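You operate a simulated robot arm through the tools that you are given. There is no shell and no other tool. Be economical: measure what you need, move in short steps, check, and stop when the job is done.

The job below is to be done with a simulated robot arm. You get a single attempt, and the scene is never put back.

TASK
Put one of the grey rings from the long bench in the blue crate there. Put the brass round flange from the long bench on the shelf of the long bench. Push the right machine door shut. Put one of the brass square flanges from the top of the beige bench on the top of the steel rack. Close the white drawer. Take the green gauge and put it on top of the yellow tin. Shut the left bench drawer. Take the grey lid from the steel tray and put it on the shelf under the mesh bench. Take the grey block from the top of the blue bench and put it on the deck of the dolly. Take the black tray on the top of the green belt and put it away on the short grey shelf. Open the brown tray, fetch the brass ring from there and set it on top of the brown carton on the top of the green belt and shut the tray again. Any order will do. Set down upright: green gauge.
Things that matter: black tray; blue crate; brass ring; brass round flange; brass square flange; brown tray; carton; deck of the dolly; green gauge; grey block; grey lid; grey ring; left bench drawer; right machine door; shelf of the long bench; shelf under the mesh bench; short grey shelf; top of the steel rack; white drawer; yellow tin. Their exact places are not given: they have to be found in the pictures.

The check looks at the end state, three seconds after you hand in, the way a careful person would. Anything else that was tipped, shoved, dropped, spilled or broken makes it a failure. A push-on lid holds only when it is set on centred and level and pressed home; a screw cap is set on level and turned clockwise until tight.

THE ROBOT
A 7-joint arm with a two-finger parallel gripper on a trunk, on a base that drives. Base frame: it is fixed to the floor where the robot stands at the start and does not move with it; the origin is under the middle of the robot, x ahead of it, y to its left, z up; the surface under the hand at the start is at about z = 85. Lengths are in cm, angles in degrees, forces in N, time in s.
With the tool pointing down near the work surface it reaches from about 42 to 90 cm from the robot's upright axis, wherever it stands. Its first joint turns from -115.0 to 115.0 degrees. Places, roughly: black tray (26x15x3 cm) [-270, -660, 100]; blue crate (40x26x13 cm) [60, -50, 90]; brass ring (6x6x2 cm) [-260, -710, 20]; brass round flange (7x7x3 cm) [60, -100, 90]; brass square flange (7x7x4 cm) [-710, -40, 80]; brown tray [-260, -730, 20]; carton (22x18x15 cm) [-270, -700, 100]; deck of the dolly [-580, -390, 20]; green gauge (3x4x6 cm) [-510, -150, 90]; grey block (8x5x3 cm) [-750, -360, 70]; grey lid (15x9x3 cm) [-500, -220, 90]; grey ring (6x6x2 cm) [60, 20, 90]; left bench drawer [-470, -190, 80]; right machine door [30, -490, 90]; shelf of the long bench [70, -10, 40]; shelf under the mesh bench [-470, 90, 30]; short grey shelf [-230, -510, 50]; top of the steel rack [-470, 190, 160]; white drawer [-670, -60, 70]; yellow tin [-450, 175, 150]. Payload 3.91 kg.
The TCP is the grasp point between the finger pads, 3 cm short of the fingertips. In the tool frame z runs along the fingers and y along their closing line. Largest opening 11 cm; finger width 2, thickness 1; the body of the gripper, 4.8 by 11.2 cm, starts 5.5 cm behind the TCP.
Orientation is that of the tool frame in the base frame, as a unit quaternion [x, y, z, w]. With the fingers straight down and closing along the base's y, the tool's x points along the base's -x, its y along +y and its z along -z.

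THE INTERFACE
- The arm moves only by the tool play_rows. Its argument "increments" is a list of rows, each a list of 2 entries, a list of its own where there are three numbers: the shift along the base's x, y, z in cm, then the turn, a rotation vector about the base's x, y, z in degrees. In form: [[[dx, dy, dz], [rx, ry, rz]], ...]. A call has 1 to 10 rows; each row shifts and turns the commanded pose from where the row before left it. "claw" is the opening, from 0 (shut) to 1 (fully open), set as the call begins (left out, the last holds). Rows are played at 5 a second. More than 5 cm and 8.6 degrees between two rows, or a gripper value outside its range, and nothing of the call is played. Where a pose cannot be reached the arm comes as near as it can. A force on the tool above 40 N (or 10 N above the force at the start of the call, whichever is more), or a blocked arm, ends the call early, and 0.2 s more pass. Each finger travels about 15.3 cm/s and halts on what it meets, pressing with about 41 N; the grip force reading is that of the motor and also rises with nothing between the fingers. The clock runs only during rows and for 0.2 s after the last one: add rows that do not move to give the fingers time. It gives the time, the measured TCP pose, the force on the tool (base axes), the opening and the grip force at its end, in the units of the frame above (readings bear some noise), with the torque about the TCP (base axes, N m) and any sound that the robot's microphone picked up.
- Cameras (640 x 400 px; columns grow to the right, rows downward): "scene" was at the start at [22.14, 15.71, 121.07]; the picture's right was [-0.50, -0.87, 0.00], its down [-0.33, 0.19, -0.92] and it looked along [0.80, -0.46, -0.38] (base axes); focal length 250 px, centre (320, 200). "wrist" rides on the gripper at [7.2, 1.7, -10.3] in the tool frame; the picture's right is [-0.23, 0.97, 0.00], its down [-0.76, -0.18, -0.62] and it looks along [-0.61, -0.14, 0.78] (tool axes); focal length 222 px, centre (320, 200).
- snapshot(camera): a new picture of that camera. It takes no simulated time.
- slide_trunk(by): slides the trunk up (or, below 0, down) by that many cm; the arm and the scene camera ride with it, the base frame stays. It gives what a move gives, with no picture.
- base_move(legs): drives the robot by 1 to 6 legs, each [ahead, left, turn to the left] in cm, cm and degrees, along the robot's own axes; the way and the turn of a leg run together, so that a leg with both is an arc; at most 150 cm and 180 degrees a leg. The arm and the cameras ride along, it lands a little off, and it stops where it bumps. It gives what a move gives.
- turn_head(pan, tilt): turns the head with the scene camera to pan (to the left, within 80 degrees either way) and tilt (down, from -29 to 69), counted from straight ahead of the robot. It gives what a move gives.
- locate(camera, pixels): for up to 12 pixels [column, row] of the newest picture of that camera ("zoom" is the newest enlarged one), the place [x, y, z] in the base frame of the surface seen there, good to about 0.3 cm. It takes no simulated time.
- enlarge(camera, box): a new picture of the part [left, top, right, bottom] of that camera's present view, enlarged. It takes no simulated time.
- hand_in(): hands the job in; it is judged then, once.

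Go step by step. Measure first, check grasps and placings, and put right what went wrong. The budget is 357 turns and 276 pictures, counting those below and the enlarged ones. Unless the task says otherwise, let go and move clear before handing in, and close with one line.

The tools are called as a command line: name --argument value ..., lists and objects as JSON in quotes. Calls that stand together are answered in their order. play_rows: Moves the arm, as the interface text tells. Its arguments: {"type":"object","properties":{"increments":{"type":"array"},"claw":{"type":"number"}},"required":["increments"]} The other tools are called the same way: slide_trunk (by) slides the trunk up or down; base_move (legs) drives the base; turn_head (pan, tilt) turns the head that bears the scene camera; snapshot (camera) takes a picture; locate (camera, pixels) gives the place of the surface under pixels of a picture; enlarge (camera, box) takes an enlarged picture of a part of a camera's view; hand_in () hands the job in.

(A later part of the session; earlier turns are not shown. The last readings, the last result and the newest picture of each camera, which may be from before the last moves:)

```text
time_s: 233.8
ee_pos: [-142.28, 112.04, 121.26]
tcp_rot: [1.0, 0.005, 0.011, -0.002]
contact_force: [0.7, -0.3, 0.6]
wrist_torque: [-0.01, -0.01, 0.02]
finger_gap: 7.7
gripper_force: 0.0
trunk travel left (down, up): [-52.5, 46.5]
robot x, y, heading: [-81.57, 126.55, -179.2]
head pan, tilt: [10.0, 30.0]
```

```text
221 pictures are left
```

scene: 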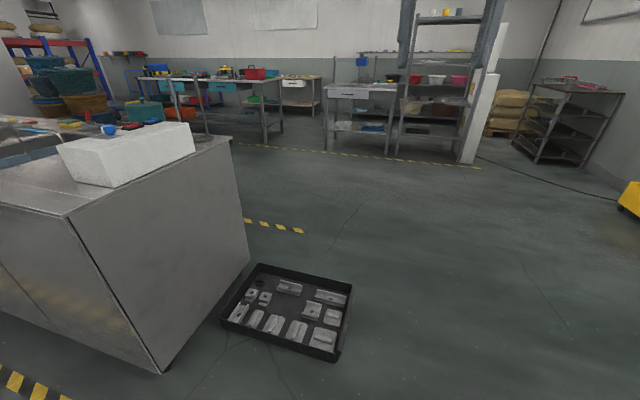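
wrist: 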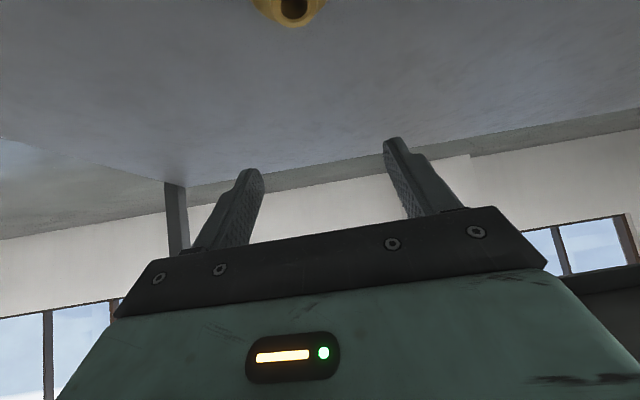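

Clear route: right 38 cm, then forward past the tray toward the benches.

base_move --legs '[[0, -38, 0], [140, 0, 0], [110, 0, 0]]'

turn_head --pan 0 --tilt 10

snapshot --camera "scene"

turn_head --pan 55 --tilt 15

snapshot --camera "scene"

```text
time_s: 248.1
ee_pos: [-393.39, 144.18, 121.15]
tcp_rot: [1.0, 0.011, 0.01, -0.003]
contact_force: [0.0, -0.6, -0.4]
wrist_torque: [0.02, 0.02, 0.02]
finger_gap: 7.72
gripper_force: 0.0
trunk travel left (down, up): [-52.5, 46.5]
robot x, y, heading: [-333.22, 159.17, -179.0]
head pan, tilt: [10.0, 30.0]
```

```text
time_s: 248.9
ee_pos: [-393.39, 144.19, 121.22]
tcp_rot: [1.0, 0.01, 0.011, -0.003]
contact_force: [-1.0, 0.6, -0.1]
wrist_torque: [0.01, 0.03, 0.01]
finger_gap: 7.72
gripper_force: 0.1
trunk travel left (down, up): [-52.5, 46.5]
robot x, y, heading: [-333.36, 158.99, -178.7]
head pan, tilt: [0.0, 10.0]
```

```text
220 pictures are left
```

scene: 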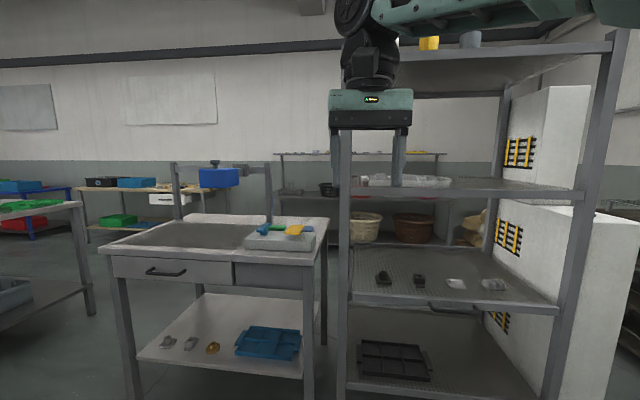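

```text
time_s: 250.1
ee_pos: [-393.36, 144.17, 121.13]
tcp_rot: [1.0, 0.01, 0.011, -0.002]
contact_force: [0.0, 0.3, 0.3]
wrist_torque: [-0.02, 0.03, -0.01]
finger_gap: 7.69
gripper_force: 0.0
trunk travel left (down, up): [-52.5, 46.5]
robot x, y, heading: [-333.22, 159.44, -179.0]
head pan, tilt: [55.0, 15.0]
```

```text
219 pictures are left
```

scene: 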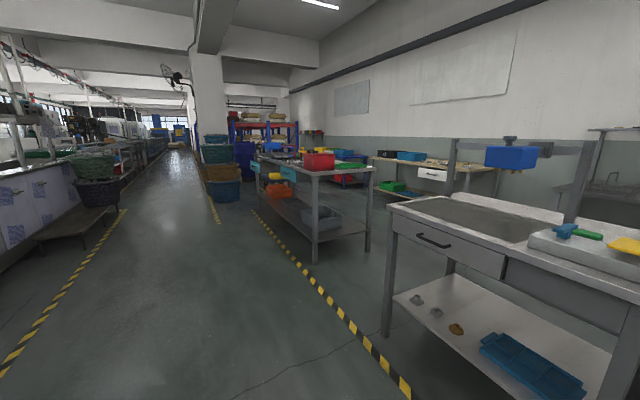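

Mesh bench is at left, steel rack with the yellow tin at right; the drawer bench is down the aisle. I drive left to it.

base_move --legs '[[0, 150, 0], [0, 165, 0]]'

turn_head --pan 0 --tilt 20

snapshot --camera "scene"

```text
refused: 165 is not a number from -150 to 150
```

```text
time_s: 251.4
ee_pos: [-393.33, 144.19, 121.24]
tcp_rot: [1.0, 0.011, 0.011, -0.002]
contact_force: [-0.1, -0.2, 0.0]
wrist_torque: [0.01, 0.02, -0.02]
finger_gap: 7.7
gripper_force: 0.1
trunk travel left (down, up): [-52.5, 46.5]
robot x, y, heading: [-333.23, 159.16, -178.8]
head pan, tilt: [0.0, 20.0]
```

```text
218 pictures are left
```

scene: 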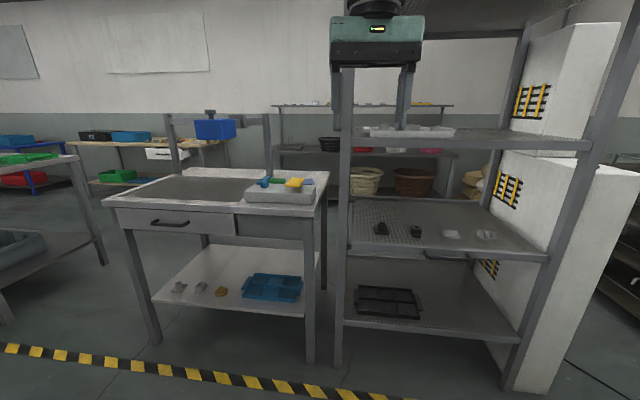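

base_move --legs '[[0, 150, 0], [0, 150, 0], [0, 15, 0]]'

snapshot --camera "scene"

```text
time_s: 266.9
ee_pos: [-395.47, -170.06, 121.27]
tcp_rot: [1.0, -0.015, 0.011, -0.002]
contact_force: [-1.2, -0.2, -0.6]
wrist_torque: [-0.02, -0.02, 0.03]
finger_gap: 7.69
gripper_force: 0.2
trunk travel left (down, up): [-52.5, 46.5]
robot x, y, heading: [-335.07, -157.8, 178.5]
head pan, tilt: [0.0, 20.0]
```

```text
217 pictures are left
```

scene: 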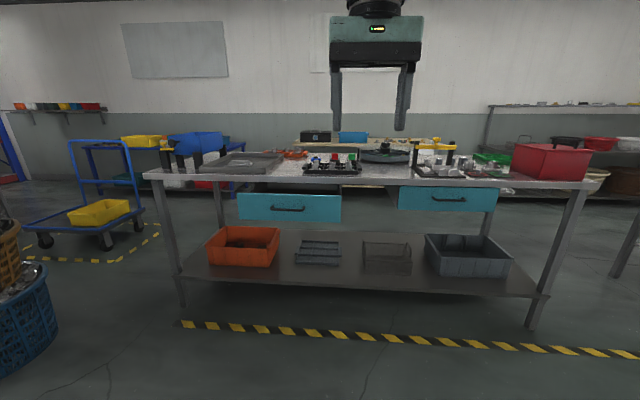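

The left teal drawer (290,207) is open. I zoom on the bench top.

enlarge --camera "scene" --box '[140, 110, 380, 230]'

enlarge --camera "scene" --box '[340, 110, 600, 240]'

locate --camera "scene" --pixels '[[240, 205], [340, 205], [290, 208], [400, 195], [495, 200], [290, 180], [150, 177], [590, 186], [205, 180], [285, 165]]'

```text
2.67 times, centred on (260, 170) of scene
```

zoom: 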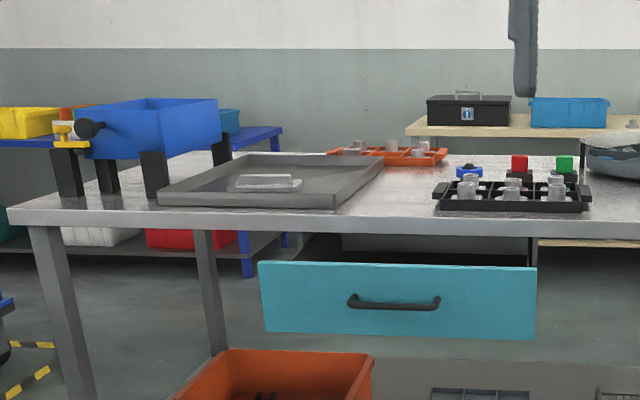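

```text
2.46 times, centred on (470, 175) of scene
```

zoom: 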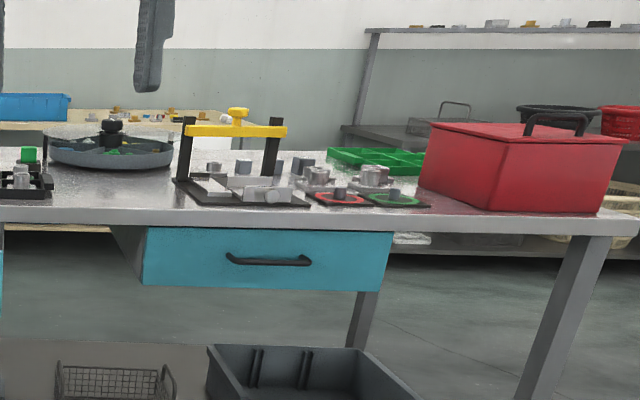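

```text
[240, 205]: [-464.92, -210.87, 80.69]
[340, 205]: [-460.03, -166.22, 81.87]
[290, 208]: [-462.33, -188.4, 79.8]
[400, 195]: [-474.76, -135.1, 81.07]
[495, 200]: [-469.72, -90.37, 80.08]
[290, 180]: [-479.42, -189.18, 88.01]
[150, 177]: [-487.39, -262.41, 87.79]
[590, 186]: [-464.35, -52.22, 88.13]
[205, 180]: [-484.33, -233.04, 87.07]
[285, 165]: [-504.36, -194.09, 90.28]
```

Drawer front is at x≈-462 and should end near -480. I come closer, in front of the drawer.

base_move --legs '[[56, 18, 1.5]]'

turn_head --pan 0 --tilt 40

snapshot --camera "scene"

```text
time_s: 270.2
ee_pos: [-451.95, -188.8, 121.25]
tcp_rot: [1.0, -0.002, 0.011, -0.003]
contact_force: [0.8, 1.0, -0.4]
wrist_torque: [0.02, -0.03, -0.01]
finger_gap: 7.69
gripper_force: 0.1
trunk travel left (down, up): [-52.5, 46.5]
robot x, y, heading: [-391.75, -175.14, 179.9]
head pan, tilt: [0.0, 20.0]
```

```text
time_s: 271.1
ee_pos: [-451.94, -188.88, 121.17]
tcp_rot: [1.0, -0.001, 0.011, -0.002]
contact_force: [0.2, 0.1, -0.9]
wrist_torque: [-0.01, 0.01, 0.0]
finger_gap: 7.69
gripper_force: 0.1
trunk travel left (down, up): [-52.5, 46.5]
robot x, y, heading: [-391.63, -175.3, 180.0]
head pan, tilt: [0.0, 40.0]
```

```text
214 pictures are left
```

scene: 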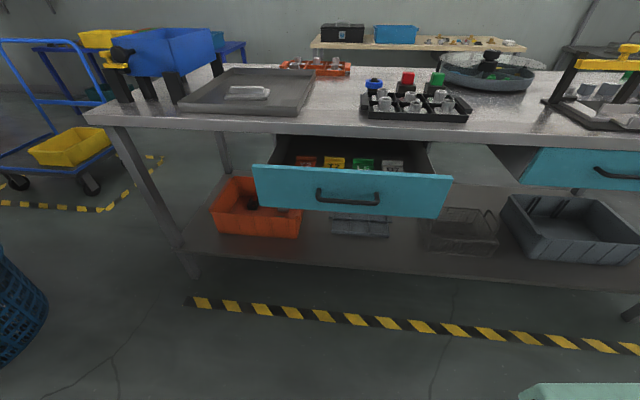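

locate --camera "scene" --pixels '[[257, 170], [450, 182], [345, 172], [345, 195], [348, 185], [437, 77], [437, 87], [230, 92], [268, 92], [248, 88], [182, 108], [330, 72]]'

enlarge --camera "scene" --box '[180, 40, 480, 220]'

```text
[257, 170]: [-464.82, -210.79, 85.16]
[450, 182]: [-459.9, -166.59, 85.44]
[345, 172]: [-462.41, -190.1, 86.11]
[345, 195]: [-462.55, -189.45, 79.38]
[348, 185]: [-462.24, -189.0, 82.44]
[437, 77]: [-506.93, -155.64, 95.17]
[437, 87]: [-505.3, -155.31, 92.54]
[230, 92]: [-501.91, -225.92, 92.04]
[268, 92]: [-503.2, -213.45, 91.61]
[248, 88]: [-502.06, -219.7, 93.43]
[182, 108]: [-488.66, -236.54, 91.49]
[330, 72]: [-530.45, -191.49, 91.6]
```

```text
2.13 times, centred on (330, 130) of scene
```

zoom: 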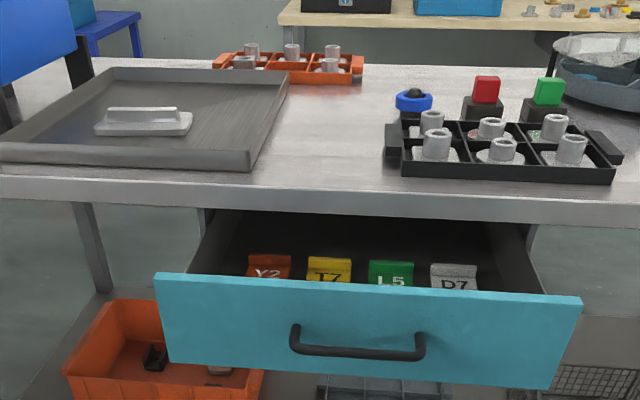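

I close the fingers, tilt the tool 45° toward the drawer and lower in front of it.

play_rows --increments '[[[0, 0, -4], [0, 7.5, 0]], [[0, 0, -4], [0, 7.5, 0]], [[0, 0, -4], [0, 7.5, 0]], [[0, 0, -4], [0, 7.5, 0]], [[0, 0, -4], [0, 7.5, 0]], [[0, 0, -4], [0, 7.5, 0]], [[0, 0, -4], [0, 0, 0]], [[0, 0, -4], [0, 0, 0]], [[0, 0, -4], [0, 0, 0]], [[0, 0, 0], [0, 0, 0]]]' --claw 0

snapshot --camera "scene"

```text
time_s: 273.3
ee_pos: [-452.1, -188.81, 85.21]
tcp_rot: [0.928, -0.002, -0.373, -0.001]
contact_force: [-0.1, 0.3, 0.4]
wrist_torque: [-0.02, 0.01, -0.04]
finger_gap: 0.0
gripper_force: 37.0
trunk travel left (down, up): [-52.5, 46.5]
robot x, y, heading: [-391.55, -175.11, 180.0]
head pan, tilt: [0.0, 40.0]
```

```text
212 pictures are left
```

scene: 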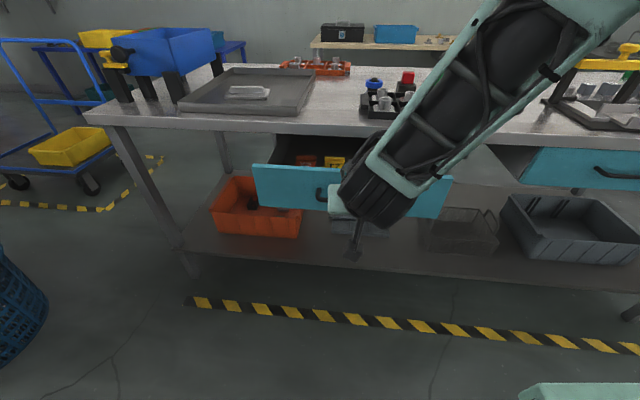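

play_rows --increments '[[[-3, 0, 0], [0, 0, 0]], [[-3, 0, 0], [0, 0, 0]], [[-3, 0, 0], [0, 0, 0]], [[-3, 0, 0], [0, 0, 0]], [[-3, 0, 0], [0, 0, 0]], [[-3, 0, 0], [0, 0, 0]], [[-3, 0, 0], [0, 0, 0]], [[-2, 0, 0], [0, 0, 0]]]'

snapshot --camera "scene"

```text
time_s: 275.1
ee_pos: [-474.97, -188.75, 85.17]
tcp_rot: [0.929, -0.003, -0.371, -0.002]
contact_force: [-0.7, -0.6, 0.1]
wrist_torque: [0.01, -0.02, 0.01]
finger_gap: 0.0
gripper_force: 37.6
trunk travel left (down, up): [-52.5, 46.5]
robot x, y, heading: [-391.77, -175.05, 180.0]
head pan, tilt: [0.0, 40.0]
```

```text
211 pictures are left
```

scene: 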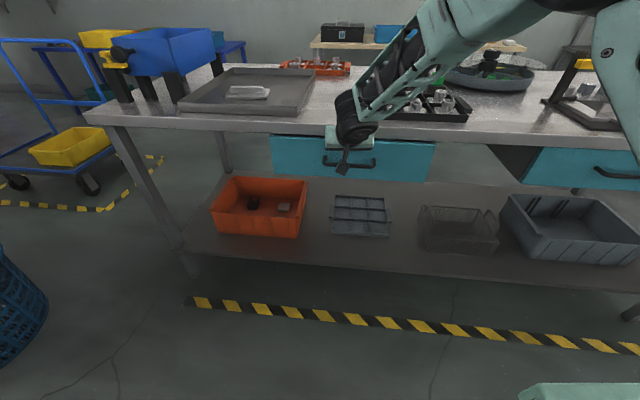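

play_rows --increments '[[[-1.5, 0, 0], [0, 0, 0]], [[-1.5, 0, 0], [0, 0, 0]], [[-1, 0, 0], [0, 0, 0]], [[-1, 0, 0], [0, 0, 0]], [[-1, 0, 0], [0, 0, 0]], [[-1, 0, 0], [0, 0, 0]]]'

snapshot --camera "scene"

locate --camera "scene" --pixels '[[280, 150], [425, 165], [530, 165], [400, 150], [230, 150]]'

```text
time_s: 275.8
ee_pos: [-477.86, -189.08, 85.04]
tcp_rot: [0.93, -0.003, -0.368, -0.002]
contact_force: [3.4, 0.6, 0.3]
wrist_torque: [0.03, 0.21, -0.06]
finger_gap: 0.02
gripper_force: 37.3
trunk travel left (down, up): [-52.5, 46.5]
robot x, y, heading: [-391.5, -174.84, 180.0]
head pan, tilt: [0.0, 40.0]
stopped in row 3: the force on the tool passed its limit at 59 N (the readings are from after the stop); the commanded pose is now the measured one
```

```text
210 pictures are left
```

scene: 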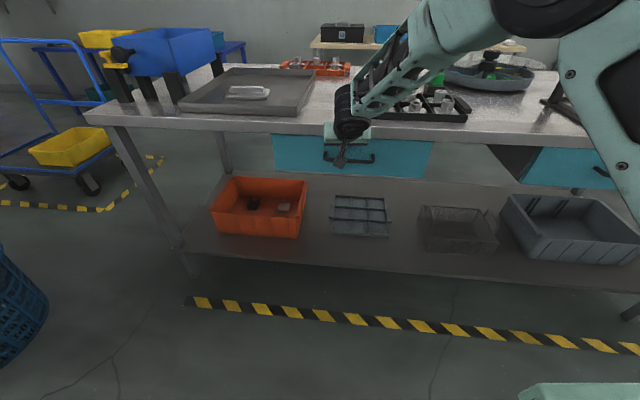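

```text
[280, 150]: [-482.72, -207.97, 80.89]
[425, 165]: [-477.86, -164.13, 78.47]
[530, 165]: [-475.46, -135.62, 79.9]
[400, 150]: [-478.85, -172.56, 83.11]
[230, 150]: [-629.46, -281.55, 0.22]
```

The drawer front is flush with its neighbour: shut. I retreat, straighten the tool, and drive nearer for the green gauge.

play_rows --increments '[[[4, 0, 0], [0, 0, 0]], [[4, 0, 0], [0, 0, 0]], [[4, 0, 2], [0, -7.5, 0]], [[4, 0, 3], [0, -7.5, 0]], [[3, 0, 4], [0, -7.5, 0]], [[0, 0, 5], [0, -7.5, 0]], [[0, 0, 5], [0, -7.5, 0]], [[0, 0, 5], [0, -6.5, 0]], [[0, 0, 5], [0, 0, 0]], [[0, 0, 5], [0, 0, 0]]]'

base_move --legs '[[32, -12, 0]]'

snapshot --camera "scene"

snapshot --camera "wrist"

```text
time_s: 278.0
ee_pos: [-458.75, -189.03, 118.99]
tcp_rot: [1.0, -0.003, 0.007, -0.003]
contact_force: [0.5, 0.1, -0.4]
wrist_torque: [0.0, -0.03, 0.01]
finger_gap: 0.0
gripper_force: 37.8
trunk travel left (down, up): [-52.5, 46.5]
robot x, y, heading: [-391.35, -175.49, 179.9]
head pan, tilt: [0.0, 40.0]
```

```text
time_s: 280.2
ee_pos: [-490.34, -177.1, 119.02]
tcp_rot: [1.0, -0.003, 0.007, -0.003]
contact_force: [0.2, 0.0, -0.4]
wrist_torque: [-0.05, -0.02, -0.03]
finger_gap: 0.02
gripper_force: 37.6
trunk travel left (down, up): [-52.5, 46.5]
robot x, y, heading: [-423.03, -163.56, 180.0]
head pan, tilt: [0.0, 40.0]
```

```text
209 pictures are left
```

scene: 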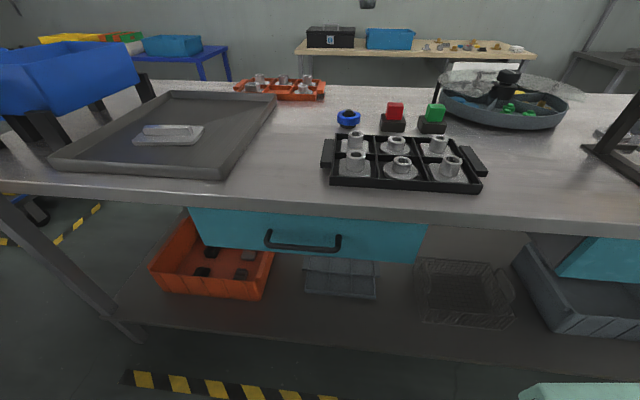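

```text
208 pictures are left
```

wrist: 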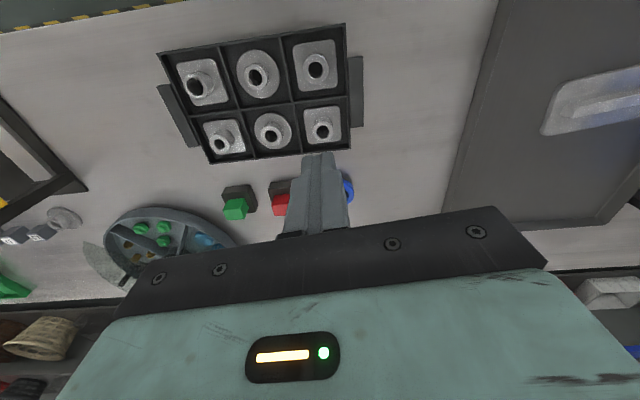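

enlarge --camera "scene" --box '[320, 70, 500, 200]'

locate --camera "zoom" --pixels '[[390, 135], [435, 140], [412, 120], [412, 150], [370, 210], [435, 215], [400, 180], [440, 180], [255, 190], [300, 190]]'

locate --camera "wrist" --pixels '[[225, 205], [245, 203], [235, 212], [223, 190], [253, 187], [257, 208]]'

```text
3.08 times, centred on (410, 135) of scene
```

zoom: 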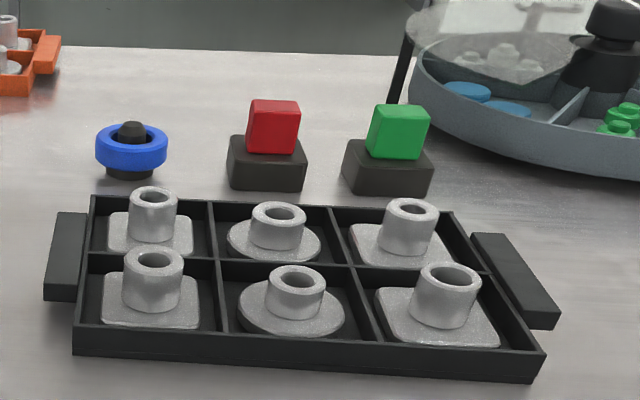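

```text
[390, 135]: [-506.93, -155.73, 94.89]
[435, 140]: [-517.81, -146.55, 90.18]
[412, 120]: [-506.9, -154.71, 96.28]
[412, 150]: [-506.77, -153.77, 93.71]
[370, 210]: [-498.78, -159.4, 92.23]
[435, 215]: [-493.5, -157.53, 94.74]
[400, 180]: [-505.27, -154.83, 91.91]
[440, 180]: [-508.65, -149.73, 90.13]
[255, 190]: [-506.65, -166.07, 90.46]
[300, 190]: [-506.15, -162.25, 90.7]
```

```text
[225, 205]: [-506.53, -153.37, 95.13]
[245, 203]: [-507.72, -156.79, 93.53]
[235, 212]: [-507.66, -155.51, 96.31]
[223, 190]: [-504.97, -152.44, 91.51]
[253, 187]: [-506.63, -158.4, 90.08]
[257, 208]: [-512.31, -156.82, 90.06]
```

The gauge's green block centre is about (-508.2,-155.0), z 92.5–96.4, bench z≈90. I move above it, turning -5° to align.

play_rows --increments '[[[-3, 3.7, 0], [0, 0, -5]], [[-3, 3.7, 0], [0, 0, 0]], [[-3, 3.7, 0], [0, 0, 0]], [[-3, 3.7, 0], [0, 0, 0]], [[-3, 3.7, 0], [0, 0, 0]], [[-2.9, 3.5, 0], [0, 0, 0]], [[0, 0, -4], [0, 0, 0]], [[0, 0, -4], [0, 0, 0]], [[0, 0, -3], [0, 0, 0]], [[0, 0, 0], [0, 0, 0]]]' --claw 0.6

snapshot --camera "wrist"

```text
time_s: 282.4
ee_pos: [-503.83, -158.94, 104.54]
tcp_rot: [0.999, -0.047, 0.006, -0.003]
contact_force: [0.5, 0.8, -1.0]
wrist_torque: [0.02, 0.03, -0.02]
finger_gap: 6.61
gripper_force: 0.1
out of reach, approached as far as the arm can: row 4, 5, 6
trunk travel left (down, up): [-52.5, 46.5]
robot x, y, heading: [-423.35, -163.44, 180.1]
head pan, tilt: [0.0, 40.0]
```

```text
206 pictures are left
```

wrist: 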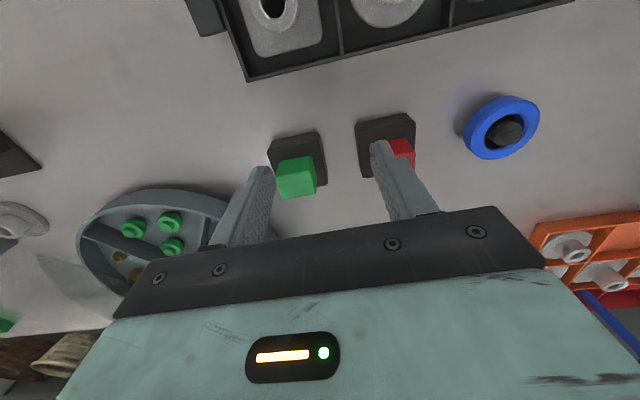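

Reach was limited high up. I measure the gauge from here and step in.

locate --camera "wrist" --pixels '[[277, 165], [315, 158], [280, 197], [316, 188], [268, 142], [322, 132], [327, 180], [360, 128]]'

play_rows --increments '[[[0, 3.8, 0], [0, 0, 0]], [[-2, 0, 0], [0, 0, 0]], [[-2, 0, 0], [0, 0, 0]], [[0, 0, 0], [0, 0, 0]]]'

snapshot --camera "wrist"

```text
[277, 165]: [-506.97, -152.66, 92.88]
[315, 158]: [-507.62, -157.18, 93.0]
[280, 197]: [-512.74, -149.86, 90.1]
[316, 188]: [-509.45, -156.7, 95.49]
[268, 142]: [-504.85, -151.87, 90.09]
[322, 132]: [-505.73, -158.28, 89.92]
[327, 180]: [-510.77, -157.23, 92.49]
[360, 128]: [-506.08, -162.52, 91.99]
```

```text
time_s: 283.4
ee_pos: [-507.91, -155.02, 104.49]
tcp_rot: [0.999, -0.046, 0.007, -0.003]
contact_force: [0.0, -0.8, -0.2]
wrist_torque: [0.0, -0.02, -0.01]
finger_gap: 6.58
gripper_force: 0.1
trunk travel left (down, up): [-52.5, 46.5]
robot x, y, heading: [-423.03, -162.86, 180.0]
head pan, tilt: [0.0, 40.0]
```

```text
205 pictures are left
```

wrist: 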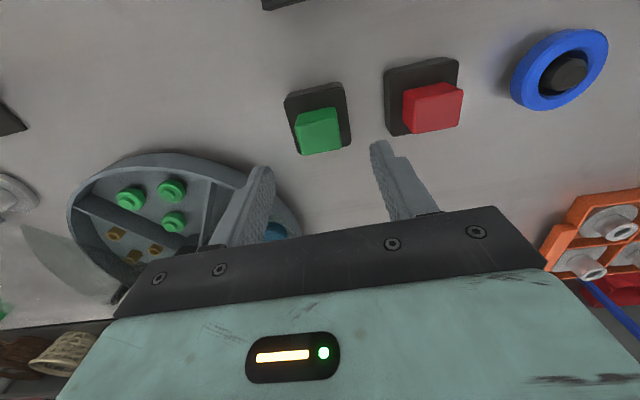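

locate --camera "wrist" --pixels '[[318, 112], [302, 130], [340, 128], [322, 152], [230, 172], [180, 153], [285, 215], [288, 98], [346, 88], [349, 140]]'

```text
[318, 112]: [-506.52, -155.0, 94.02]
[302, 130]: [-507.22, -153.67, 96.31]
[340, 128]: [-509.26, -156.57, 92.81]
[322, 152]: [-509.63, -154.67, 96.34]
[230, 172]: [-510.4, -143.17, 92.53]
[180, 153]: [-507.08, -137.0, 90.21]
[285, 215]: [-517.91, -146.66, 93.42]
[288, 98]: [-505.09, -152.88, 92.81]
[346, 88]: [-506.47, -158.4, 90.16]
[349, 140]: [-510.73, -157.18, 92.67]
```

Centre (-508.1,-155.1) lies under the TCP; nothing near the fingers. I descend and grip the green block.

play_rows --increments '[[[-0.2, -0.1, -4], [0, 0, 0]], [[0, 0, -3], [0, 0, 0]], [[0, 0, -2.2], [0, 0, 0]], [[0, 0, 0], [0, 0, 0]]]'

play_rows --increments '[[[0, 0, 0], [0, 0, 0]], [[0, 0, 0], [0, 0, 0]], [[0, 0, 0], [0, 0, 0]]]' --claw 0

snapshot --camera "wrist"

```text
time_s: 284.4
ee_pos: [-508.18, -155.34, 95.49]
tcp_rot: [0.999, -0.047, 0.005, -0.002]
contact_force: [0.6, -1.5, 18.5]
wrist_torque: [0.61, 0.09, -0.08]
finger_gap: 6.57
gripper_force: 0.0
trunk travel left (down, up): [-52.5, 46.5]
robot x, y, heading: [-422.85, -163.63, 179.8]
head pan, tilt: [0.0, 40.0]
```

```text
time_s: 285.2
ee_pos: [-508.12, -154.86, 95.56]
tcp_rot: [0.999, -0.047, 0.004, -0.004]
contact_force: [0.5, 13.9, 31.2]
wrist_torque: [2.6, 0.33, -1.35]
finger_gap: 5.58
gripper_force: 41.3
trunk travel left (down, up): [-52.5, 46.5]
robot x, y, heading: [-423.12, -163.44, 180.1]
head pan, tilt: [0.0, 40.0]
```

```text
204 pictures are left
```

wrist: 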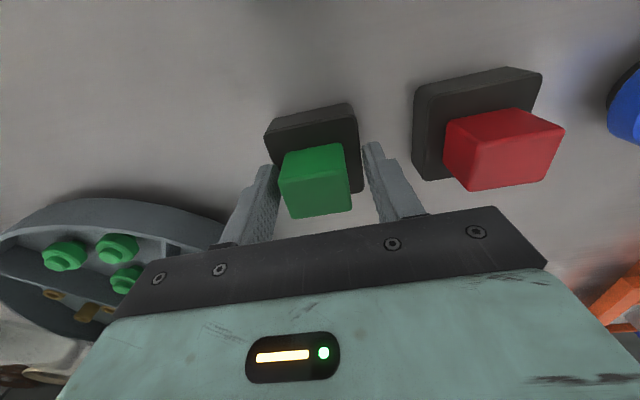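

The fingers landed on the black base's edges. I open, rise 0.9 cm and grip the green block instead.

play_rows --increments '[[[0, 0, 0], [0, 0, 0]], [[0, 0, 0.5], [0, 0, 0]], [[0, -0.2, 0.5], [0, 0, 0]], [[0, 0, 0], [0, 0, 0]]]' --claw 0.6

play_rows --increments '[[[0, 0, 0], [0, 0, 0]], [[0, 0, 0], [0, 0, 0]], [[0, 0, 0], [0, 0, 0]]]' --claw 0

snapshot --camera "wrist"

```text
time_s: 286.2
ee_pos: [-508.31, -155.39, 96.16]
tcp_rot: [0.999, -0.046, 0.008, -0.002]
contact_force: [0.2, -0.3, -0.4]
wrist_torque: [0.0, -0.01, 0.01]
finger_gap: 6.6
gripper_force: 0.0
trunk travel left (down, up): [-52.5, 46.5]
robot x, y, heading: [-422.9, -163.2, 180.0]
head pan, tilt: [0.0, 40.0]
```

```text
time_s: 287.0
ee_pos: [-508.29, -155.15, 96.23]
tcp_rot: [0.999, -0.047, 0.008, -0.004]
contact_force: [3.1, 11.0, -2.2]
wrist_torque: [0.39, -0.12, 0.02]
finger_gap: 3.72
gripper_force: 40.9
trunk travel left (down, up): [-52.5, 46.5]
robot x, y, heading: [-423.25, -163.03, 179.7]
head pan, tilt: [0.0, 40.0]
```

```text
203 pictures are left
```

wrist: 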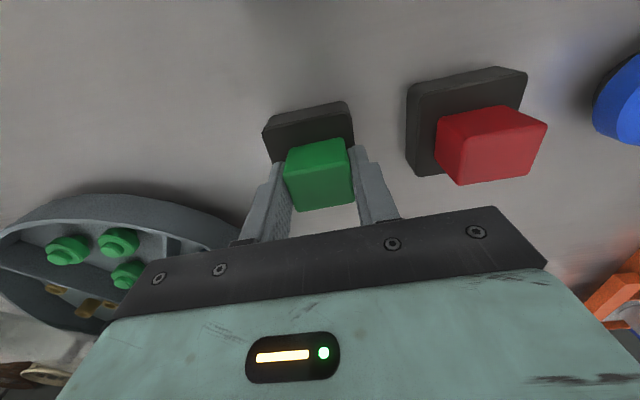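

Gripped at 3.72 cm. I lift (bottom is 6.2 cm below TCP).

play_rows --increments '[[[0, 0, 1], [0, 0, 0]], [[0, 0, 3], [0, 0, 0]], [[0, 0, 4], [0, 0, 0]], [[2, 0, 4], [0, 0, 0]], [[2, 0, 4], [0, 0, 0]], [[2, 0, 4], [0, 0, 0]], [[0, 0, 0], [0, 0, 0]]]'

snapshot --camera "wrist"

```text
time_s: 288.6
ee_pos: [-502.32, -155.0, 116.05]
tcp_rot: [0.999, -0.046, 0.007, -0.004]
contact_force: [-0.7, 0.4, -0.2]
wrist_torque: [0.0, 0.0, 0.0]
finger_gap: 3.73
gripper_force: 41.0
trunk travel left (down, up): [-52.5, 46.5]
robot x, y, heading: [-423.0, -163.7, 179.9]
head pan, tilt: [0.0, 40.0]
```

```text
202 pictures are left
```

wrist: 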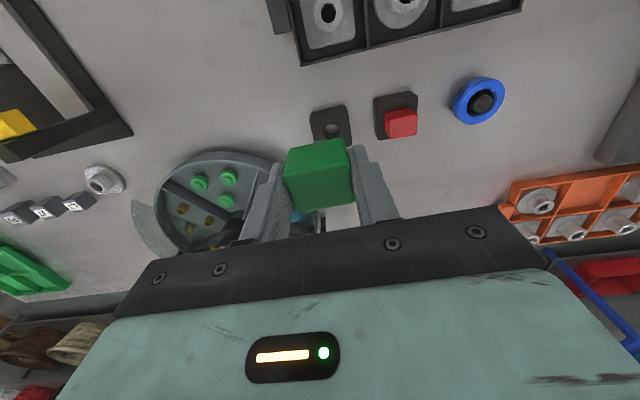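

The base was just a holder; the gauge came out of it. I look at its underside shape with the scene camera.

turn_head --pan -5 --tilt 10

enlarge --camera "scene" --box '[200, 100, 500, 300]'

```text
time_s: 289.6
ee_pos: [-502.4, -155.12, 116.18]
tcp_rot: [0.999, -0.046, 0.007, -0.003]
contact_force: [-0.4, -0.3, -0.4]
wrist_torque: [0.0, 0.03, -0.02]
finger_gap: 3.73
gripper_force: 40.7
trunk travel left (down, up): [-52.5, 46.5]
robot x, y, heading: [-423.24, -163.15, 180.0]
head pan, tilt: [-5.0, 10.0]
```

```text
2.00 times, centred on (350, 200) of scene
```

zoom: 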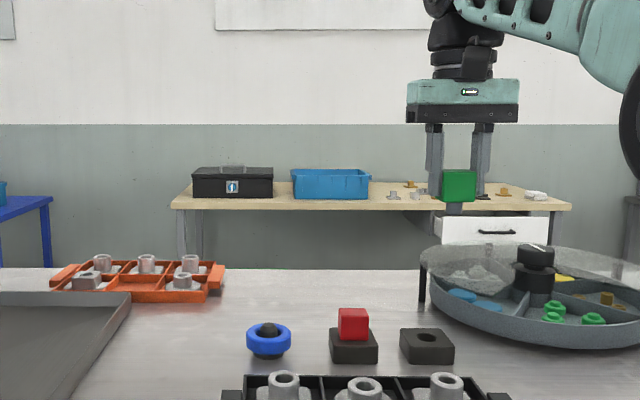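

enlarge --camera "scene" --box '[400, 160, 460, 220]'

locate --camera "zoom" --pixels '[[160, 100], [250, 100], [200, 160], [210, 190], [210, 215], [210, 265], [150, 215], [250, 215]]'

```text
6.67 times, centred on (430, 190) of scene
```

zoom: 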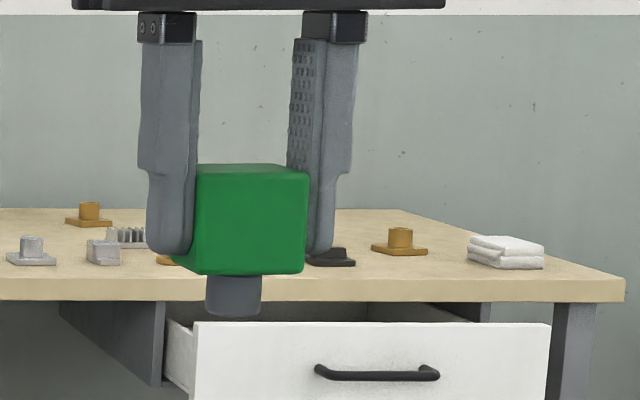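

```text
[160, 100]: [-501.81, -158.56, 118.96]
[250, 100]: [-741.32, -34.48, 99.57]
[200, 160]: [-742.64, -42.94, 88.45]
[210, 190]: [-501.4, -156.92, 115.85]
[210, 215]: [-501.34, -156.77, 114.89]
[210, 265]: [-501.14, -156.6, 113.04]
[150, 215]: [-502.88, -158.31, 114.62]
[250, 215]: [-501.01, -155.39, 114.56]
```

The gauge has a ~1.8 cm stub below (bottom ≈5 cm under TCP). I carry it to the steel rack: back off, then right along the aisle.

base_move --legs '[[-88, 0, 0], [0, -150, 0], [0, -150, 0], [0, -25, 0]]'

slide_trunk --by 40

turn_head --pan -15 --tilt 15

snapshot --camera "scene"

```text
time_s: 310.0
ee_pos: [-417.51, 176.99, 116.03]
tcp_rot: [0.999, -0.046, 0.007, -0.003]
contact_force: [0.1, -0.8, 0.2]
wrist_torque: [-0.03, 0.0, -0.01]
finger_gap: 3.72
gripper_force: 41.2
trunk travel left (down, up): [-52.5, 46.5]
robot x, y, heading: [-338.1, 168.74, 179.7]
head pan, tilt: [-5.0, 10.0]
```

```text
time_s: 313.8
ee_pos: [-417.51, 177.04, 156.07]
tcp_rot: [0.999, -0.046, 0.006, -0.003]
contact_force: [-0.4, -0.2, -0.7]
wrist_torque: [-0.02, 0.01, 0.0]
finger_gap: 3.74
gripper_force: 41.1
trunk travel left (down, up): [-92.5, 6.5]
robot x, y, heading: [-338.39, 168.79, 179.8]
head pan, tilt: [-5.0, 10.0]
```

```text
time_s: 314.6
ee_pos: [-417.39, 177.05, 156.03]
tcp_rot: [0.999, -0.046, 0.006, -0.003]
contact_force: [-1.0, 0.5, -1.2]
wrist_torque: [0.0, 0.0, 0.01]
finger_gap: 3.72
gripper_force: 41.7
trunk travel left (down, up): [-92.5, 6.5]
robot x, y, heading: [-338.77, 168.54, 179.9]
head pan, tilt: [-15.0, 15.0]
```

```text
199 pictures are left
```

scene: 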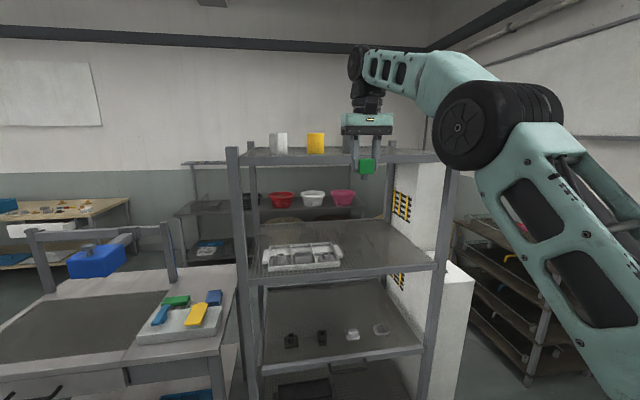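

enlarge --camera "scene" --box '[220, 100, 480, 200]'

locate --camera "scene" --pixels '[[316, 133], [308, 145], [325, 145], [316, 153], [279, 134], [279, 152], [232, 155], [433, 160], [350, 163], [300, 163], [345, 140]]'

```text
2.46 times, centred on (350, 150) of scene
```

zoom: 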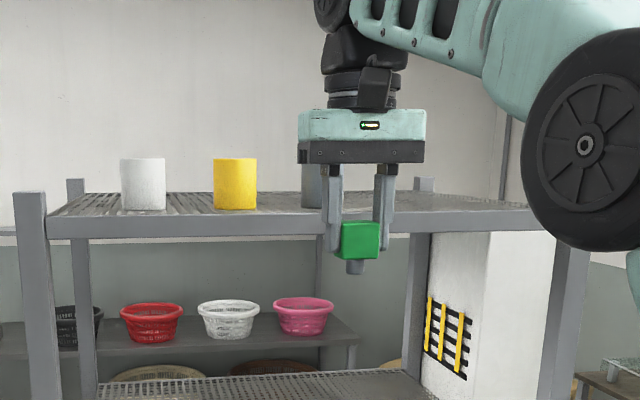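

```text
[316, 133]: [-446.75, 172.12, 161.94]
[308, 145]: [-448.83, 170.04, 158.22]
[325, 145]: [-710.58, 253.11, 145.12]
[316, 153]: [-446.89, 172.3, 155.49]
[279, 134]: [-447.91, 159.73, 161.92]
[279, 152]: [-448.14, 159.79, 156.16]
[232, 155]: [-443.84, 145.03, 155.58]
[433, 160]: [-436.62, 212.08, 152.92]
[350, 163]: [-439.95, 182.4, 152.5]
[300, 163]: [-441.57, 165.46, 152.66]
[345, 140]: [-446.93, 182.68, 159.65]
```

Yellow tin: centre about (-450,172.5), top z≈162. I raise, drive 22 cm closer and look down on it.

slide_trunk --by 6

play_rows --increments '[[[4, 0, 3], [0, 0, 0]], [[4, 0, 3], [0, 0, 0]], [[4, -2, 3], [0, 0, 0]], [[3, -2, 3], [0, 0, 0]], [[0, 0, 1], [0, 0, 0]], [[0, 0, 0], [0, 0, 0]]]'

base_move --legs '[[38, 0, 0]]'

snapshot --camera "wrist"

snapshot --camera "scene"

```text
time_s: 315.6
ee_pos: [-417.48, 177.01, 162.01]
tcp_rot: [0.999, -0.046, 0.007, -0.003]
contact_force: [-0.7, 0.2, -0.5]
wrist_torque: [0.0, 0.01, 0.01]
finger_gap: 3.72
gripper_force: 40.8
trunk travel left (down, up): [-98.5, 0.5]
robot x, y, heading: [-338.0, 168.55, 179.7]
head pan, tilt: [-15.0, 15.0]
```

```text
refused: row 3 steps farther than a row can; nothing moved
```

```text
time_s: 317.9
ee_pos: [-455.28, 176.79, 161.89]
tcp_rot: [0.999, -0.044, 0.006, -0.002]
contact_force: [0.3, -0.1, 0.0]
wrist_torque: [0.03, -0.01, -0.02]
finger_gap: 3.74
gripper_force: 41.0
trunk travel left (down, up): [-98.5, 0.5]
robot x, y, heading: [-376.16, 168.7, -180.0]
head pan, tilt: [-15.0, 15.0]
```

```text
197 pictures are left
```

wrist: 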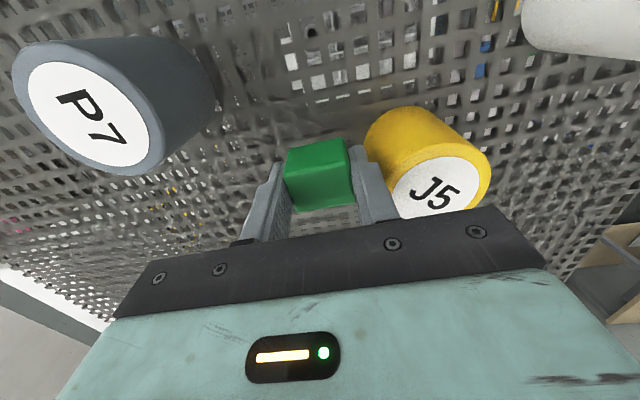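

```text
196 pictures are left
```

scene: 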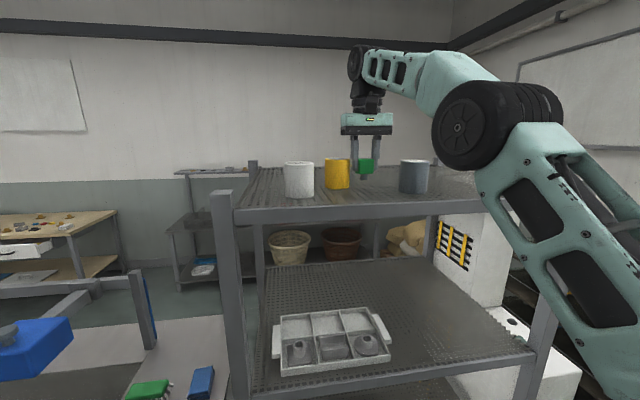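

The lift rows were refused, so the gripper slid in between the tins, apparently without touching (forces ≈0). I locate the tin before rising.

locate --camera "wrist" --pixels '[[438, 160], [480, 185], [405, 190], [440, 190], [380, 120], [60, 160], [100, 110]]'

locate --camera "scene" --pixels '[[337, 163], [337, 185], [327, 175], [348, 175], [299, 165], [413, 165], [337, 157]]'

play_rows --increments '[[[0, 0, 3], [0, 0, 0]], [[0, 0, 4], [0, 0, 0]], [[0, 0, 4], [0, 0, 0]], [[0, 0, 0], [0, 0, 0]]]'

snapshot --camera "wrist"

```text
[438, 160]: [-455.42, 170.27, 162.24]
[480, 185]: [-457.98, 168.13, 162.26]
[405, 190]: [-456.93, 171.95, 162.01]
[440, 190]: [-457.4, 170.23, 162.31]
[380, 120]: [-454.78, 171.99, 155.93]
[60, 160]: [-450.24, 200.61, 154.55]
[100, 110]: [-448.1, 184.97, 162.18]
```

```text
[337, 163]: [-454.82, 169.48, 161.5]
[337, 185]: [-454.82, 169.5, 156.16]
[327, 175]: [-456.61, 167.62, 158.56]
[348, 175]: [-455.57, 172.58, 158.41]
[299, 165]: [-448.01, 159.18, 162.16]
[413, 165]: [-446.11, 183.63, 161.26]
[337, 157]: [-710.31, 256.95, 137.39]
```

```text
time_s: 318.9
ee_pos: [-454.37, 176.89, 164.88]
tcp_rot: [0.999, -0.044, 0.005, -0.003]
contact_force: [0.0, -0.1, -0.5]
wrist_torque: [-0.04, 0.02, -0.02]
finger_gap: 3.73
gripper_force: 41.0
out of reach, approached as far as the arm can: row 1, 2, 3
trunk travel left (down, up): [-98.5, 0.5]
robot x, y, heading: [-376.02, 168.85, -180.0]
head pan, tilt: [-15.0, 15.0]
```

```text
195 pictures are left
```

wrist: 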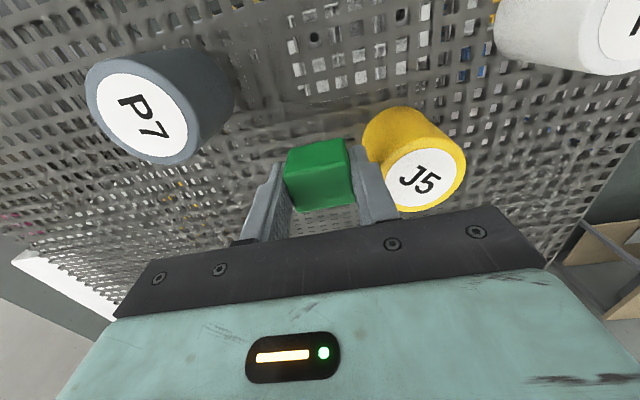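

The readings show I pushed the yellow tin ~8 cm back (now centre ≈(-457.8,169.8), was ≈(-450,172.3)). I back out straight, then will set it right; first retract between the tins and rise.

play_rows --increments '[[[4, 0, 0], [0, 0, 0]], [[4, 0, 0], [0, 0, 0]], [[4, 0, 0], [0, 0, 0]], [[4, 0, 0], [0, 0, 0]], [[4, 0, 0], [0, 0, 0]], [[0, 0, 0], [0, 0, 0]]]'

play_rows --increments '[[[0, 0, 4], [0, 0, 0]], [[0, 0, 4], [0, 0, 0]], [[0, 0, 2], [0, 0, 0]], [[0, 0, 0], [0, 0, 0]]]'

snapshot --camera "scene"

```text
time_s: 320.3
ee_pos: [-433.95, 176.8, 164.85]
tcp_rot: [0.999, -0.045, 0.006, -0.003]
contact_force: [0.7, -0.2, -1.3]
wrist_torque: [-0.03, 0.03, -0.01]
finger_gap: 3.72
gripper_force: 40.9
trunk travel left (down, up): [-98.5, 0.5]
robot x, y, heading: [-376.22, 168.49, -179.9]
head pan, tilt: [-15.0, 15.0]
```

```text
time_s: 321.3
ee_pos: [-434.28, 176.97, 174.71]
tcp_rot: [0.999, -0.044, 0.006, -0.003]
contact_force: [-0.8, -0.8, -1.4]
wrist_torque: [0.04, 0.01, 0.04]
finger_gap: 3.72
gripper_force: 41.2
trunk travel left (down, up): [-98.5, 0.5]
robot x, y, heading: [-376.03, 168.73, -179.8]
head pan, tilt: [-15.0, 15.0]
```

```text
194 pictures are left
```

scene: 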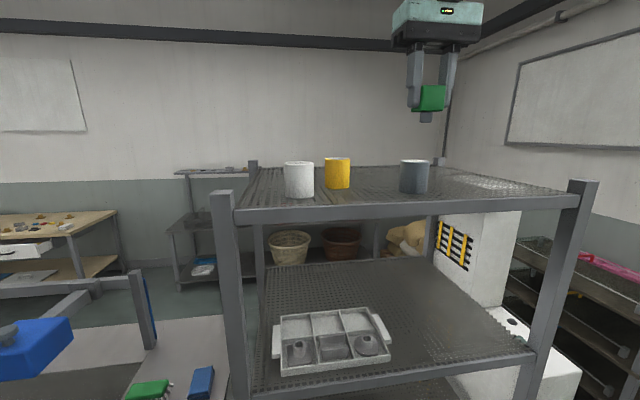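

High enough now. I drive 16 cm forward and shift over the white tin to park the gauge there for a moment.

base_move --legs '[[16, 0, 0]]'

play_rows --increments '[[[0, -4.3, 0], [0, 0, 0]], [[0, -4.3, 0], [0, 0, 0]], [[0, -4.3, 0], [0, 0, 0]], [[0, -4.3, 0], [0, 0, 0]], [[0, 0, 0], [0, 0, 0]]]'

snapshot --camera "wrist"

snapshot --camera "scene"

```text
time_s: 322.8
ee_pos: [-450.2, 177.13, 174.58]
tcp_rot: [0.999, -0.045, 0.007, -0.003]
contact_force: [0.4, -0.8, -1.0]
wrist_torque: [-0.01, 0.02, 0.02]
finger_gap: 3.73
gripper_force: 40.9
trunk travel left (down, up): [-98.5, 0.5]
robot x, y, heading: [-392.07, 168.46, 179.8]
head pan, tilt: [-15.0, 15.0]
```

```text
time_s: 324.0
ee_pos: [-449.36, 160.37, 174.54]
tcp_rot: [0.999, -0.046, 0.004, -0.001]
contact_force: [1.2, -0.3, -1.2]
wrist_torque: [0.03, -0.01, -0.02]
finger_gap: 3.74
gripper_force: 41.0
out of reach, approached as far as the arm can: row 4
trunk travel left (down, up): [-98.5, 0.5]
robot x, y, heading: [-392.41, 168.67, 179.9]
head pan, tilt: [-15.0, 15.0]
```

```text
193 pictures are left
```

wrist: 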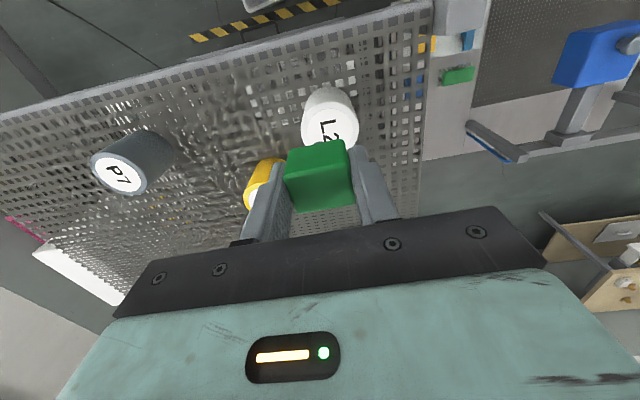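

```text
192 pictures are left
```

scene: 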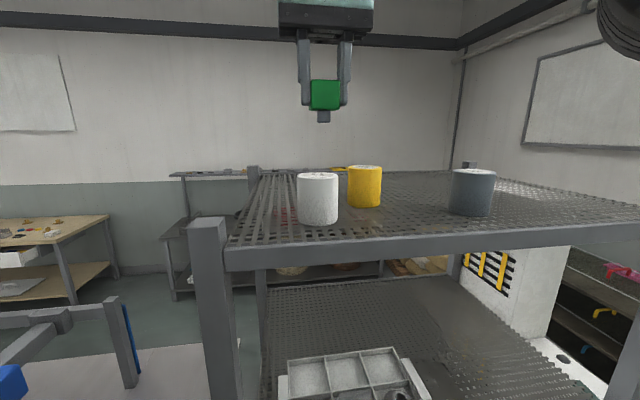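

locate --camera "scene" --pixels '[[318, 175], [298, 178], [337, 178], [318, 200], [323, 120], [323, 110], [313, 95], [338, 95], [365, 167], [365, 185], [472, 173]]'

locate --camera "wrist" --pixels '[[310, 115], [353, 115], [330, 100], [345, 135], [105, 180], [125, 178], [265, 190]]'

```text
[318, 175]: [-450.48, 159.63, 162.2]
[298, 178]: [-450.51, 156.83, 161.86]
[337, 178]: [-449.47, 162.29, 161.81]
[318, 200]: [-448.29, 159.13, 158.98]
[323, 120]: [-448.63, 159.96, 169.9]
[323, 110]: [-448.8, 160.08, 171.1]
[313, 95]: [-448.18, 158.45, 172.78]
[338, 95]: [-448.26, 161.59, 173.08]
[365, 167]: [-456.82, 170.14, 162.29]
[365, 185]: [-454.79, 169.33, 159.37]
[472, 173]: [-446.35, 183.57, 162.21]
```

```text
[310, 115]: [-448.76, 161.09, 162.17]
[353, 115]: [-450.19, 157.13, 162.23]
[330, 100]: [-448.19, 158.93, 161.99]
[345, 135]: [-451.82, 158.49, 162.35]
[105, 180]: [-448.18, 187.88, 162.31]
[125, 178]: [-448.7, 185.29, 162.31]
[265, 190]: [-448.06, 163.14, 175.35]
```

The white tin's centre is (-450.5,159.5), top 162.25; stub bottom is 4.85 below TCP. I lower onto it.

play_rows --increments '[[[-0.9, -0.4, -2], [0, 0, 0]], [[0, 0, -2], [0, 0, 0]], [[0, 0, -1.5], [0, 0, 0]], [[0, 0, 0], [0, 0, 0]]]'

enlarge --camera "scene" --box '[240, 80, 400, 240]'

```text
time_s: 325.0
ee_pos: [-450.37, 160.02, 168.69]
tcp_rot: [0.999, -0.046, 0.007, -0.004]
contact_force: [0.3, 0.0, -0.4]
wrist_torque: [-0.02, 0.01, 0.03]
finger_gap: 3.73
gripper_force: 41.0
trunk travel left (down, up): [-98.5, 0.5]
robot x, y, heading: [-392.13, 168.2, 180.1]
head pan, tilt: [-15.0, 15.0]
```

```text
2.50 times, centred on (320, 160) of scene
```

zoom: 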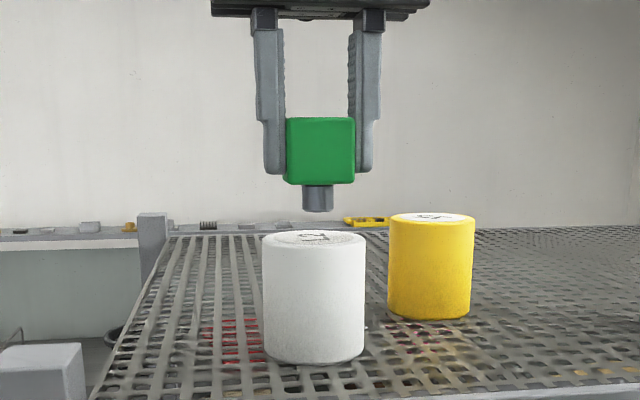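

play_rows --increments '[[[0, 0, -1], [0, 0, 0]], [[0, 0, -0.4], [0, 0, 0]], [[0, 0, -0.15], [0, 0, 0]], [[0, 0, 0], [0, 0, 0]]]'

enlarge --camera "scene" --box '[240, 80, 400, 240]'

```text
time_s: 326.0
ee_pos: [-450.38, 159.97, 167.13]
tcp_rot: [0.999, -0.046, 0.007, -0.004]
contact_force: [-0.5, 0.3, -1.4]
wrist_torque: [-0.01, 0.0, -0.01]
finger_gap: 3.74
gripper_force: 40.6
trunk travel left (down, up): [-98.5, 0.5]
robot x, y, heading: [-392.27, 169.01, 179.7]
head pan, tilt: [-15.0, 15.0]
```

```text
2.50 times, centred on (320, 160) of scene
```

zoom: 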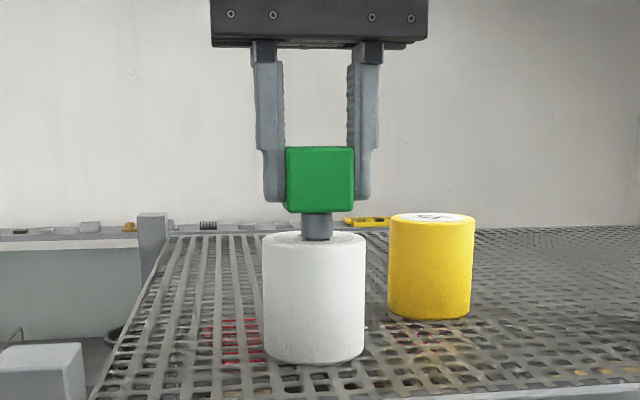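

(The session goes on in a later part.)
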